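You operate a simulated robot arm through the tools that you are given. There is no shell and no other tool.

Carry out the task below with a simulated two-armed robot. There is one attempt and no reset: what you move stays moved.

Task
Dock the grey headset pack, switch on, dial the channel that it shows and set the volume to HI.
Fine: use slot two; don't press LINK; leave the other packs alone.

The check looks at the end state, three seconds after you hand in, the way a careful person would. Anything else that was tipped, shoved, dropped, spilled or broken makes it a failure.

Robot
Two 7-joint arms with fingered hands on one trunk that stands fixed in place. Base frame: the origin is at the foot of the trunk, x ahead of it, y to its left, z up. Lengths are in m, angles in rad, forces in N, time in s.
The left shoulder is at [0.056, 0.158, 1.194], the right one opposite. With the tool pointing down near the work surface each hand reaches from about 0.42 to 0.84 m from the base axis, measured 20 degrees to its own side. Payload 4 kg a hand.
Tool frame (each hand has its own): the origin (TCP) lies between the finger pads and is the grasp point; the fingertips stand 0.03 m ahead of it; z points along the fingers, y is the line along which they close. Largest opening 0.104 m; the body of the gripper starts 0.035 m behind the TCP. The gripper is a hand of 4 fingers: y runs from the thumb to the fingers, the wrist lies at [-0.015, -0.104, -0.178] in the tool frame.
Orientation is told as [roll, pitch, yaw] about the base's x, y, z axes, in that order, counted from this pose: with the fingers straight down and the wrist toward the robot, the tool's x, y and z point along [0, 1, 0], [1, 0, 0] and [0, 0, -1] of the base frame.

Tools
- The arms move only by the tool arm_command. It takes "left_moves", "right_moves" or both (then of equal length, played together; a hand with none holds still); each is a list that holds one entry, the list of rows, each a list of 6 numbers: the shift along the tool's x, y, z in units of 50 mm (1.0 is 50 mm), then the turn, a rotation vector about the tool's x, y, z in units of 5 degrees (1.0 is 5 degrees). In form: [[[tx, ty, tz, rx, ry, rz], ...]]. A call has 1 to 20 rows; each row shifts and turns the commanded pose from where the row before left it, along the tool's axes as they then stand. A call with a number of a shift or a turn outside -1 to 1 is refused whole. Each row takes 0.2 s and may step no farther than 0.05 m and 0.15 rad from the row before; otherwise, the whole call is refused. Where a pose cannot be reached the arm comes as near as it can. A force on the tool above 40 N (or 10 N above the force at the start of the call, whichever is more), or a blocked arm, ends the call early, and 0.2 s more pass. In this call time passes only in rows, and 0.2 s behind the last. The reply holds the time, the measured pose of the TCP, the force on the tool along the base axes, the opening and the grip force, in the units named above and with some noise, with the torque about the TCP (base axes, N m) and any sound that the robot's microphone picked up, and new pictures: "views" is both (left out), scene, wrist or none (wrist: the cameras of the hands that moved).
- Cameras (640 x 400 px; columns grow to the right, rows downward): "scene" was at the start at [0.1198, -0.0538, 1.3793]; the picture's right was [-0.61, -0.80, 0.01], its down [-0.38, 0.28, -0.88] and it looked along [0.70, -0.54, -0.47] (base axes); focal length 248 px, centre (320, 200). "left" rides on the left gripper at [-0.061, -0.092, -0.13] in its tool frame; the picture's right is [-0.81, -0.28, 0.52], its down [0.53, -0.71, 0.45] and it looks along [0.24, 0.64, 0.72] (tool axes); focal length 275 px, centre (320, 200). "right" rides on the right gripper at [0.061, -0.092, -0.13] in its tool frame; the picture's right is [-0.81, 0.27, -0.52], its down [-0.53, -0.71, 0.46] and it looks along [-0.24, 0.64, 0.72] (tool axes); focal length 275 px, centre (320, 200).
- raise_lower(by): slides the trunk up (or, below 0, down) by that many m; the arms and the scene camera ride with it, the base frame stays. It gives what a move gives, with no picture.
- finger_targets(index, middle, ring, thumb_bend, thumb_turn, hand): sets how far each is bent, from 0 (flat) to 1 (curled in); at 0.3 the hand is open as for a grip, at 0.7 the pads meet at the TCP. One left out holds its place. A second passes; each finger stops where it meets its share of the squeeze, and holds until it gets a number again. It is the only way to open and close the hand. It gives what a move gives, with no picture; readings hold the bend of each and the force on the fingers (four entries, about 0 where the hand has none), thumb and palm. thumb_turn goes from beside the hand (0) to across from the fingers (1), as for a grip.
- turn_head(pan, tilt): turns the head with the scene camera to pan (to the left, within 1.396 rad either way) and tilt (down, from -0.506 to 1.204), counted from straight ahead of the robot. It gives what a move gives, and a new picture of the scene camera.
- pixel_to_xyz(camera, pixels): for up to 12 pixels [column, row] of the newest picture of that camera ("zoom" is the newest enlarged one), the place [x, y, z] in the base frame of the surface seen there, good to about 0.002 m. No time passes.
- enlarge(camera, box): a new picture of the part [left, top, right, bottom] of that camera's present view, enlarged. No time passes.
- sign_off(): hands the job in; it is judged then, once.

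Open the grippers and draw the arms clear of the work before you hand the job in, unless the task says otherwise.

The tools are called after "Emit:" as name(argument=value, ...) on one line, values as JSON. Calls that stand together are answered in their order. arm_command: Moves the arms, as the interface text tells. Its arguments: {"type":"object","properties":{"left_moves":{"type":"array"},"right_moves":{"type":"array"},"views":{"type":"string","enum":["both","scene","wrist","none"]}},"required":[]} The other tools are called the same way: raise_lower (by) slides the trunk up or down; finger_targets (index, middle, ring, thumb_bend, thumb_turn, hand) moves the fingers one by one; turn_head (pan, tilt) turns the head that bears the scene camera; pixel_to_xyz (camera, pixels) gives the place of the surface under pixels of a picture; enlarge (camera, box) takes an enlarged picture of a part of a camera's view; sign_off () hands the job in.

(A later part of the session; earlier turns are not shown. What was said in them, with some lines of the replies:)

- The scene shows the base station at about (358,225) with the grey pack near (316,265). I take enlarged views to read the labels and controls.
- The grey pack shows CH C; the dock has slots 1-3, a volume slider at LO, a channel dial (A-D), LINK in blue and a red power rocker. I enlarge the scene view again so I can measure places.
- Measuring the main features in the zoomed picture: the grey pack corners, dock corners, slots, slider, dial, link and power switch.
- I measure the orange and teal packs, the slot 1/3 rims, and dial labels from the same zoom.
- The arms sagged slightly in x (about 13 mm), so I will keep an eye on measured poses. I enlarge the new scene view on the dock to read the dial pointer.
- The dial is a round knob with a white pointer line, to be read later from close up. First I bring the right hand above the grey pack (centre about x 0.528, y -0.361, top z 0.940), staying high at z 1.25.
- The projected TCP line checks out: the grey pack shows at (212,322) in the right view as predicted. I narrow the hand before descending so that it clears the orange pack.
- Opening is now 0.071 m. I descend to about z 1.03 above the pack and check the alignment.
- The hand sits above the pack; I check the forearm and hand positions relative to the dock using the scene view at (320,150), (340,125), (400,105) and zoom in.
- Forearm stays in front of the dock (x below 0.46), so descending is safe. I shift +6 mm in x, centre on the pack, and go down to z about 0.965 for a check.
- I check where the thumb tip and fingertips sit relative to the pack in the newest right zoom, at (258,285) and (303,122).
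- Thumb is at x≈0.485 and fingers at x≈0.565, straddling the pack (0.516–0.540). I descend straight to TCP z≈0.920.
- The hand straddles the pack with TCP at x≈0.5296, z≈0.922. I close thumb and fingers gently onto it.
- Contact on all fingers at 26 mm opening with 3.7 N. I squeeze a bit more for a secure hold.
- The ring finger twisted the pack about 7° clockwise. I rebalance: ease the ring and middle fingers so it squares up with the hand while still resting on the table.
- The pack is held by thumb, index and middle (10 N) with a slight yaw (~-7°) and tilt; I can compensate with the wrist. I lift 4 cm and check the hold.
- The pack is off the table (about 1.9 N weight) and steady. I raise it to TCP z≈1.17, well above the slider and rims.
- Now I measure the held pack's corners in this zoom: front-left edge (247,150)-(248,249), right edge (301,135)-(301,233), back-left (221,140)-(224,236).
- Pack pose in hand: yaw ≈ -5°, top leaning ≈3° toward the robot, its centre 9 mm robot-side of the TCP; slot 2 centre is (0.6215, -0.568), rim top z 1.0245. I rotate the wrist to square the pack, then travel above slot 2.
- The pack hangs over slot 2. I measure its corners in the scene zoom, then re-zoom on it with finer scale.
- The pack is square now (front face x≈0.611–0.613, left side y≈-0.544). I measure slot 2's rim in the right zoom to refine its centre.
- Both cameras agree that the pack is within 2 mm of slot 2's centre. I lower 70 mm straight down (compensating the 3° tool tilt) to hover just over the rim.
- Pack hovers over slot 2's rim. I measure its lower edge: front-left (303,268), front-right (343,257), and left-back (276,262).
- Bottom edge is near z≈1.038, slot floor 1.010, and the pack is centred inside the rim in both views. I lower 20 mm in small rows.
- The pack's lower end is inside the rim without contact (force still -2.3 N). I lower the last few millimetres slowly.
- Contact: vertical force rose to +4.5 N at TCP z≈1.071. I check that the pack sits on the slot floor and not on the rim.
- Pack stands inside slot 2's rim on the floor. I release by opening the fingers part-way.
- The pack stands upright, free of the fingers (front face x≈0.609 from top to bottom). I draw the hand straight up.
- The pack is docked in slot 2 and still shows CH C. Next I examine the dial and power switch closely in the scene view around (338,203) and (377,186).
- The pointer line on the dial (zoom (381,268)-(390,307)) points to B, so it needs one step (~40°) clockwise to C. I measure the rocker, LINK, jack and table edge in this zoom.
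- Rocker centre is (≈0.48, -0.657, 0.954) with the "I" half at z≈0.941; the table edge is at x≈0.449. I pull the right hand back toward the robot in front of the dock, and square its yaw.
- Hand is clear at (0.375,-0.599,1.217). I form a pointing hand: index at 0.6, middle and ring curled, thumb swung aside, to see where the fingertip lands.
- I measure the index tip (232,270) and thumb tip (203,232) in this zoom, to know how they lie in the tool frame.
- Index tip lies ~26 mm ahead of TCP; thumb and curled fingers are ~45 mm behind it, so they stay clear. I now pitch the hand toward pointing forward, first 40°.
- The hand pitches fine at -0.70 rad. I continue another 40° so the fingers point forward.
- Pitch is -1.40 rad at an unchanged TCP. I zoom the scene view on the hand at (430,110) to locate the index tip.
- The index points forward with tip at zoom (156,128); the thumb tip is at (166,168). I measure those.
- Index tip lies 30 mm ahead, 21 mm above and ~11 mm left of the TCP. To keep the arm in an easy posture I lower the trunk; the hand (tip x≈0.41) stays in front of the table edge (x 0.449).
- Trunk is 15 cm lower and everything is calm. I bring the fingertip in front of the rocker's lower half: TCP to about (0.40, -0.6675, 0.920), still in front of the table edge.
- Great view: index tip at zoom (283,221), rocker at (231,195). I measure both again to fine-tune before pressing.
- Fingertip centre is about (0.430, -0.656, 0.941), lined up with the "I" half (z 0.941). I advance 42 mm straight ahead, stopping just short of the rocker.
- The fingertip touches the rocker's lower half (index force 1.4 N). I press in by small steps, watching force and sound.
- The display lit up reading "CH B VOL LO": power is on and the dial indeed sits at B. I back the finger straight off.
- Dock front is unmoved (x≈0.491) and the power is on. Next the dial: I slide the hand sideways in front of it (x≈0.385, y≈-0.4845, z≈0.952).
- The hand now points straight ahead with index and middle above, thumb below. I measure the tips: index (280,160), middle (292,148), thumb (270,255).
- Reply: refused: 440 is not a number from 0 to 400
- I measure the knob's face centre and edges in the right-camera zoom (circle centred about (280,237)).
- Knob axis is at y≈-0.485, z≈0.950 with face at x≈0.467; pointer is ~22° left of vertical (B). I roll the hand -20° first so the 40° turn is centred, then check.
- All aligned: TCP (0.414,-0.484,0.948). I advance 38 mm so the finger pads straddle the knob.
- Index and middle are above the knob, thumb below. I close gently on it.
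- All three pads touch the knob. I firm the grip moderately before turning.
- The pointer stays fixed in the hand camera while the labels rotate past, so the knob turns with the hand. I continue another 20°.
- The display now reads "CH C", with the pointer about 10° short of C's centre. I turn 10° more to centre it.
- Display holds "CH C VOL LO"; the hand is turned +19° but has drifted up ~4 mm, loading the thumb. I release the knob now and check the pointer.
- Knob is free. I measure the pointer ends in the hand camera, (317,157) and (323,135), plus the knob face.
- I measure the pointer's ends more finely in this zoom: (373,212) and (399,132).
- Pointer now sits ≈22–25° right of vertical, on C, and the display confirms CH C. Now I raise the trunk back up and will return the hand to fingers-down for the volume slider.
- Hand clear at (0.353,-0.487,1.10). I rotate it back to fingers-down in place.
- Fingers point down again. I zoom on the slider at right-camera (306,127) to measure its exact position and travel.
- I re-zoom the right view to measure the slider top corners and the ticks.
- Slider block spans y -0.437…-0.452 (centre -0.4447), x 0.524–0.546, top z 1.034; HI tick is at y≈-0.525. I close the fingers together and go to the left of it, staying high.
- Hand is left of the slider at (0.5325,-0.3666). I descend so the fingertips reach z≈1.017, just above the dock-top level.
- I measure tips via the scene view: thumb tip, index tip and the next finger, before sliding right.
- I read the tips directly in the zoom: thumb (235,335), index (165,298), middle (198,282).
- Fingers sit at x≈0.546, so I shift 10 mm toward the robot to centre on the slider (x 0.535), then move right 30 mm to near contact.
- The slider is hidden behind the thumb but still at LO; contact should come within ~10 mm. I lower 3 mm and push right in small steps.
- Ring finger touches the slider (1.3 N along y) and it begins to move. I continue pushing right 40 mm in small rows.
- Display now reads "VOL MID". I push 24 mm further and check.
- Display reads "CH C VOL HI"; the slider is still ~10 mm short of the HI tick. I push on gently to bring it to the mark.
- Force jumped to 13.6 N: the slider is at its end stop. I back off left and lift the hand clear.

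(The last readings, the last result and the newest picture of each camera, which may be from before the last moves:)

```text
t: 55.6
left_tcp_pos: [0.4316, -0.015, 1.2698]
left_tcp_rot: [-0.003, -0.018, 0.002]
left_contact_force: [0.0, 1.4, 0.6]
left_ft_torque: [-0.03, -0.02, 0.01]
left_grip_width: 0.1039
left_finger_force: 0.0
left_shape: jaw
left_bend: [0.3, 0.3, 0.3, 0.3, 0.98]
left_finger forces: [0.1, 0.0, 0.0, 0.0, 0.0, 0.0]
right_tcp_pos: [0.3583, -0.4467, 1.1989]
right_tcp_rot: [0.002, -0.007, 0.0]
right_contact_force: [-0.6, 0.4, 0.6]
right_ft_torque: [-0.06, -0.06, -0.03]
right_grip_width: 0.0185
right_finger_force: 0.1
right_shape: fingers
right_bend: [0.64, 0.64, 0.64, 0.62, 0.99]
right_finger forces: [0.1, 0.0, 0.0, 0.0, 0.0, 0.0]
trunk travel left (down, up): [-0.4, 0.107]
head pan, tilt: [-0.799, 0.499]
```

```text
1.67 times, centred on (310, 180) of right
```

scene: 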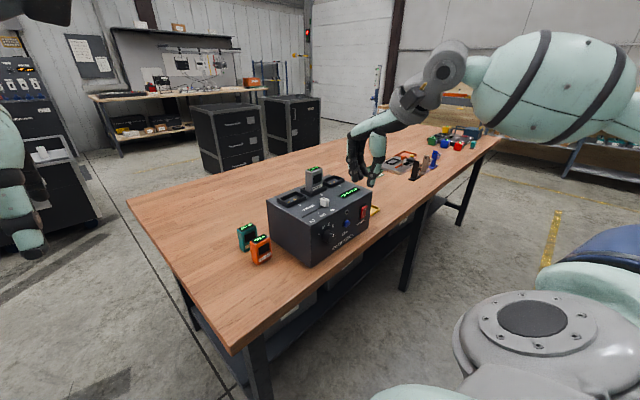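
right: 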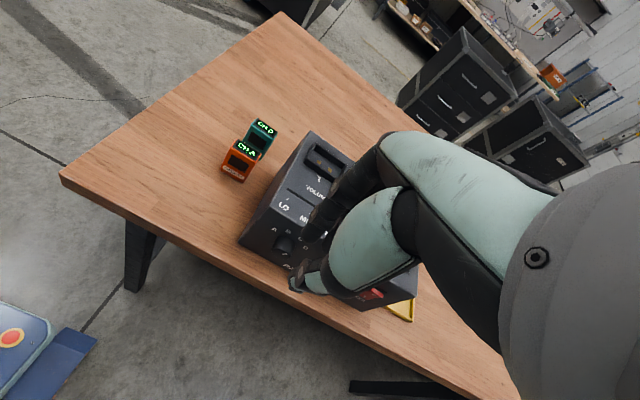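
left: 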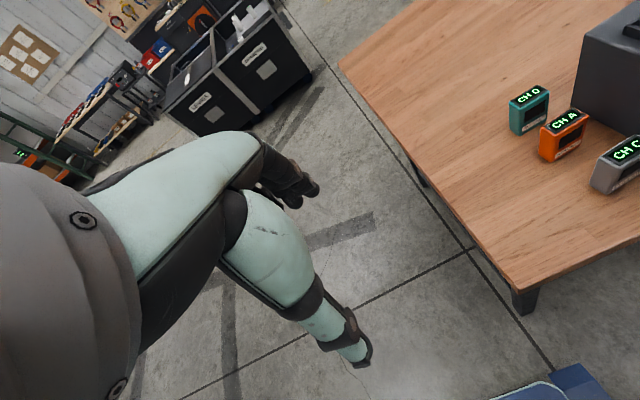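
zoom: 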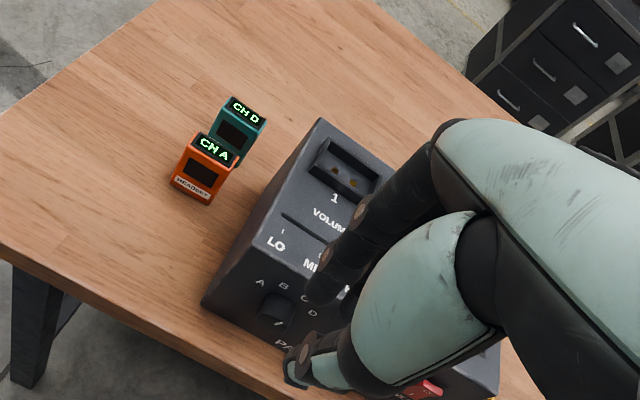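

Slider sits at HI and the display reads "CH C VOL HI". I draw the right hand back to its starting place and open it.

Emit:
arm_command(right_moves=[[[0.12, -0.44, -0.31, 0, 0, 0], [0.12, -0.44, -0.31, 0, 0, 0], [0.12, -0.44, -0.31, 0, 0, 0]]], views="none")

Emit:
finger_targets(hand="right", index=0.3, middle=0.3, ring=0.3, thumb_bend=0.3, thumb_turn=0.98)

Emit:
turn_head(pan=-0.651, tilt=0.478)

Emit:
enlarge(camera="scene", box=[260, 170, 430, 290])

Emit:
pixel_to_xyz(camera="zoom", pixels=[[320, 208], [545, 102], [320, 348], [522, 228], [186, 222], [141, 252], [102, 210], [140, 318], [160, 290], [120, 260]])

```text
t: 56.5
left_tcp_pos: [0.4369, -0.0196, 1.2671]
left_tcp_rot: [0.002, -0.013, 0.001]
left_contact_force: [-0.6, -0.4, -1.0]
left_ft_torque: [0.0, 0.02, 0.01]
left_grip_width: 0.1041
left_finger_force: 0.0
left_shape: jaw
left_bend: [0.3, 0.3, 0.3, 0.3, 0.98]
left_finger forces: [0.0, 0.0, 0.0, 0.1, 0.0, 0.1]
right_tcp_pos: [0.2957, -0.4362, 1.2446]
right_tcp_rot: [0.004, -0.002, 0.001]
right_contact_force: [1.1, 0.3, 0.6]
right_ft_torque: [0.01, 0.0, 0.02]
right_grip_width: 0.0187
right_finger_force: 0.1
right_shape: fingers
right_bend: [0.64, 0.64, 0.64, 0.62, 0.99]
right_finger forces: [0.1, 0.0, 0.0, 0.1, 0.0, 0.0]
trunk travel left (down, up): [-0.4, 0.107]
head pan, tilt: [-0.799, 0.499]
```

```text
t: 57.5
left_tcp_pos: [0.4368, -0.0189, 1.2661]
left_tcp_rot: [0.002, -0.011, 0.0]
left_contact_force: [-0.1, 0.0, 0.5]
left_ft_torque: [-0.01, -0.01, 0.02]
left_grip_width: 0.104
left_finger_force: 0.1
left_shape: jaw
left_bend: [0.3, 0.3, 0.3, 0.3, 0.98]
left_finger forces: [0.0, 0.1, 0.0, 0.0, 0.1, 0.1]
right_tcp_pos: [0.2973, -0.4348, 1.2441]
right_tcp_rot: [0.003, -0.001, -0.003]
right_contact_force: [-0.4, -0.5, 1.0]
right_ft_torque: [0.0, 0.02, -0.02]
right_grip_width: 0.1033
right_finger_force: 0.1
right_shape: fingers
right_bend: [0.3, 0.3, 0.3, 0.3, 0.96]
right_finger forces: [0.0, 0.0, 0.0, 0.0, 0.0, 0.1]
trunk travel left (down, up): [-0.4, 0.107]
head pan, tilt: [-0.799, 0.499]
```

```text
t: 58.1
left_tcp_pos: [0.4378, -0.0195, 1.2662]
left_tcp_rot: [0.003, -0.012, -0.002]
left_contact_force: [-0.5, -0.2, 0.4]
left_ft_torque: [0.0, 0.01, -0.02]
left_grip_width: 0.1041
left_finger_force: 0.0
left_shape: jaw
left_bend: [0.3, 0.3, 0.3, 0.3, 0.98]
left_finger forces: [0.0, 0.1, 0.0, 0.1, 0.1, 0.0]
right_tcp_pos: [0.296, -0.435, 1.245]
right_tcp_rot: [0.003, -0.001, 0.0]
right_contact_force: [0.0, 0.2, 0.3]
right_ft_torque: [0.01, -0.01, 0.02]
right_grip_width: 0.1027
right_finger_force: 0.0
right_shape: fingers
right_bend: [0.3, 0.3, 0.3, 0.3, 0.96]
right_finger forces: [0.0, 0.1, 0.0, 0.0, 0.1, 0.0]
trunk travel left (down, up): [-0.4, 0.107]
head pan, tilt: [-0.651, 0.478]
```

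scene: 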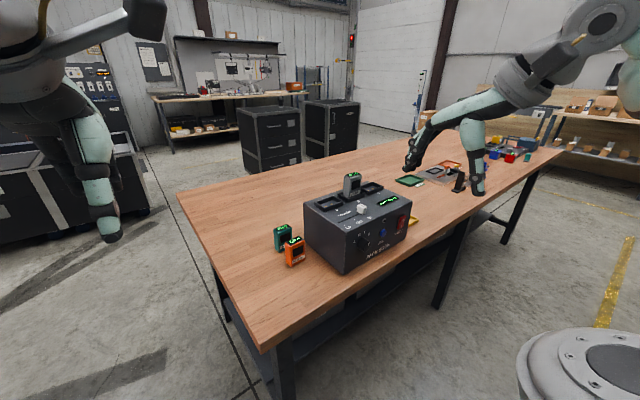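

```text
3.33 times, centred on (345, 230) of scene
```

zoom: 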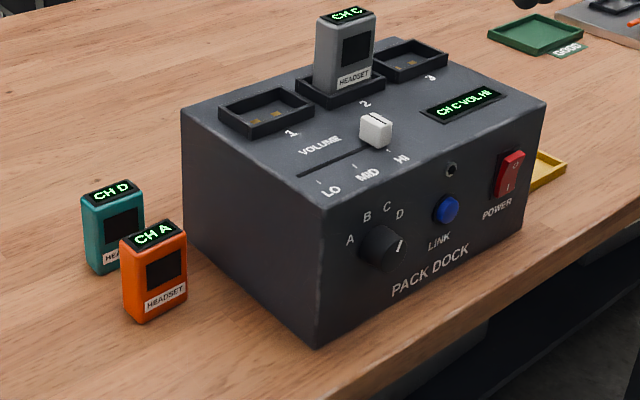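

```text
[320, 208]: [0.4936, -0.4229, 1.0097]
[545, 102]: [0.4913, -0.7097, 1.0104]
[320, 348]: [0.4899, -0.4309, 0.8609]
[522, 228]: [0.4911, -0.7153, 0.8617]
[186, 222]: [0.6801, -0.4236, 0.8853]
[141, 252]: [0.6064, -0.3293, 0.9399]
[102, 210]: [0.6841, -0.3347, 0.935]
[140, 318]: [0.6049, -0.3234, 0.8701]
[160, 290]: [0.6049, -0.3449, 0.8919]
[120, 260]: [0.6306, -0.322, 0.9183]
```

Dock corners and the other packs measure the same as at the start. I zoom once more on the dial, display and slider for the final check.

Emit:
enlarge(camera="scene", box=[340, 165, 420, 255])

Emit:
enlarge(camera="scene", box=[310, 165, 380, 225])

Emit:
enlarge(camera="scene", box=[345, 222, 375, 250])

```text
4.44 times, centred on (380, 210) of scene
```

zoom: 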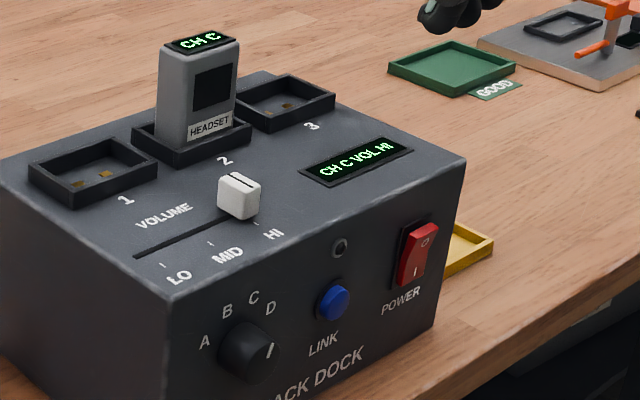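

```text
6.67 times, centred on (345, 195) of scene
```

zoom: 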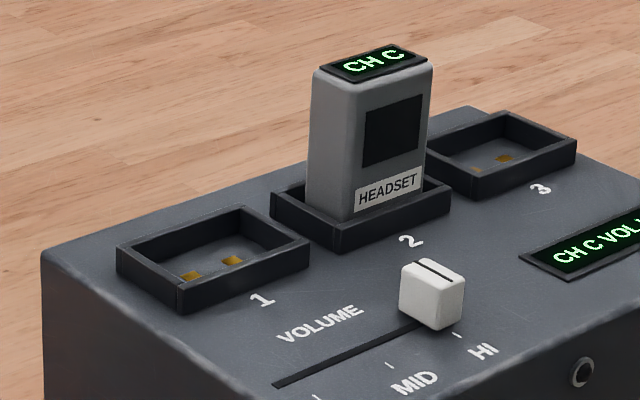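

```text
14.29 times, centred on (360, 236) of scene
```

zoom: 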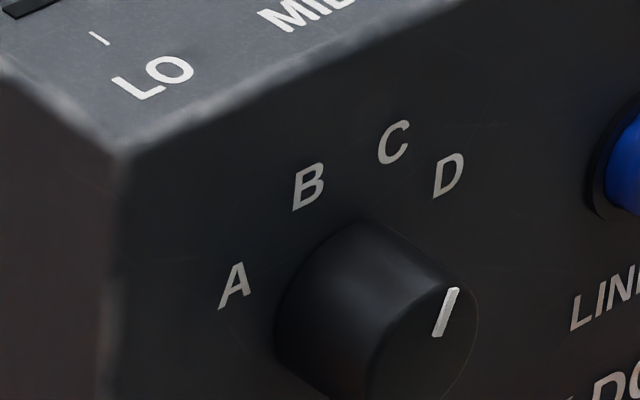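

I measure the pointer ends (437,333) and (453,292), and the C label centre, to confirm the dial's angle.

Emit:
pixel_to_xyz(camera="zoom", pixels=[[437, 332], [453, 293], [445, 312], [393, 143], [308, 186], [448, 176], [235, 287]])

Emit:
enlarge(camera="scene", box=[310, 165, 380, 225])

Emit:
pixel_to_xyz(camera="zoom", pixels=[[330, 100], [320, 205], [345, 200], [425, 90], [340, 110], [345, 215], [432, 290], [457, 334], [390, 364], [316, 399], [420, 268], [455, 285]])

```text
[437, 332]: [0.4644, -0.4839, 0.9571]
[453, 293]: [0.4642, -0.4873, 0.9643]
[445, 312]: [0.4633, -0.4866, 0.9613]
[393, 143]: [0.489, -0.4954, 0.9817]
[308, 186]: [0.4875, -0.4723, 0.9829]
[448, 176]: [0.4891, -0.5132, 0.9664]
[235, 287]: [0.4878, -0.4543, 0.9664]
```

```text
6.67 times, centred on (345, 195) of scene
```

zoom: 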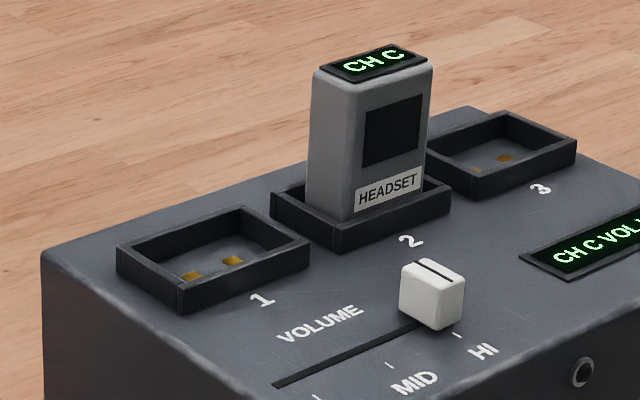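

```text
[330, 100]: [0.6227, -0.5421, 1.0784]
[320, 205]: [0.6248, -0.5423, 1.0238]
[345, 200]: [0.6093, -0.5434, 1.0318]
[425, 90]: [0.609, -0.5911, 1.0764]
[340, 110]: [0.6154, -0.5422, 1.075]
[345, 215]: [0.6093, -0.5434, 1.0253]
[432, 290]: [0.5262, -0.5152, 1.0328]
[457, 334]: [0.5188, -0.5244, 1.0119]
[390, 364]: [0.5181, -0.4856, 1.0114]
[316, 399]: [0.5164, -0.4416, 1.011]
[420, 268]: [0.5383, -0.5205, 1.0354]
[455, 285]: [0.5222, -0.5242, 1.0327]
```

All checks pass: grey pack in slot 2, power on, display "CH C VOL HI", pointer ≈25° (C is at ≈21°), LINK untouched, dock and other packs unmoved, hands open and clear. I hand the job in.

Emit:
sign_off()

```text
The job is handed in.
```

The job is handed in with every part of the task done. The grey pack sits in slot 2, the power is on, and the dock's display reads "CH C VOL HI".

- **Pack:** it stands upright in slot 2 and shows CH C.
- **Channel:** the dial went from B to C. Its pointer ended about 4° past the C mark, and the display confirms CH C.
- **Volume:** the slider is pushed to its end stop at HI.
- **Left alone:** I never touched LINK. The dock and the two other packs measured the same as at the start.

Both hands are open and clear of the table.
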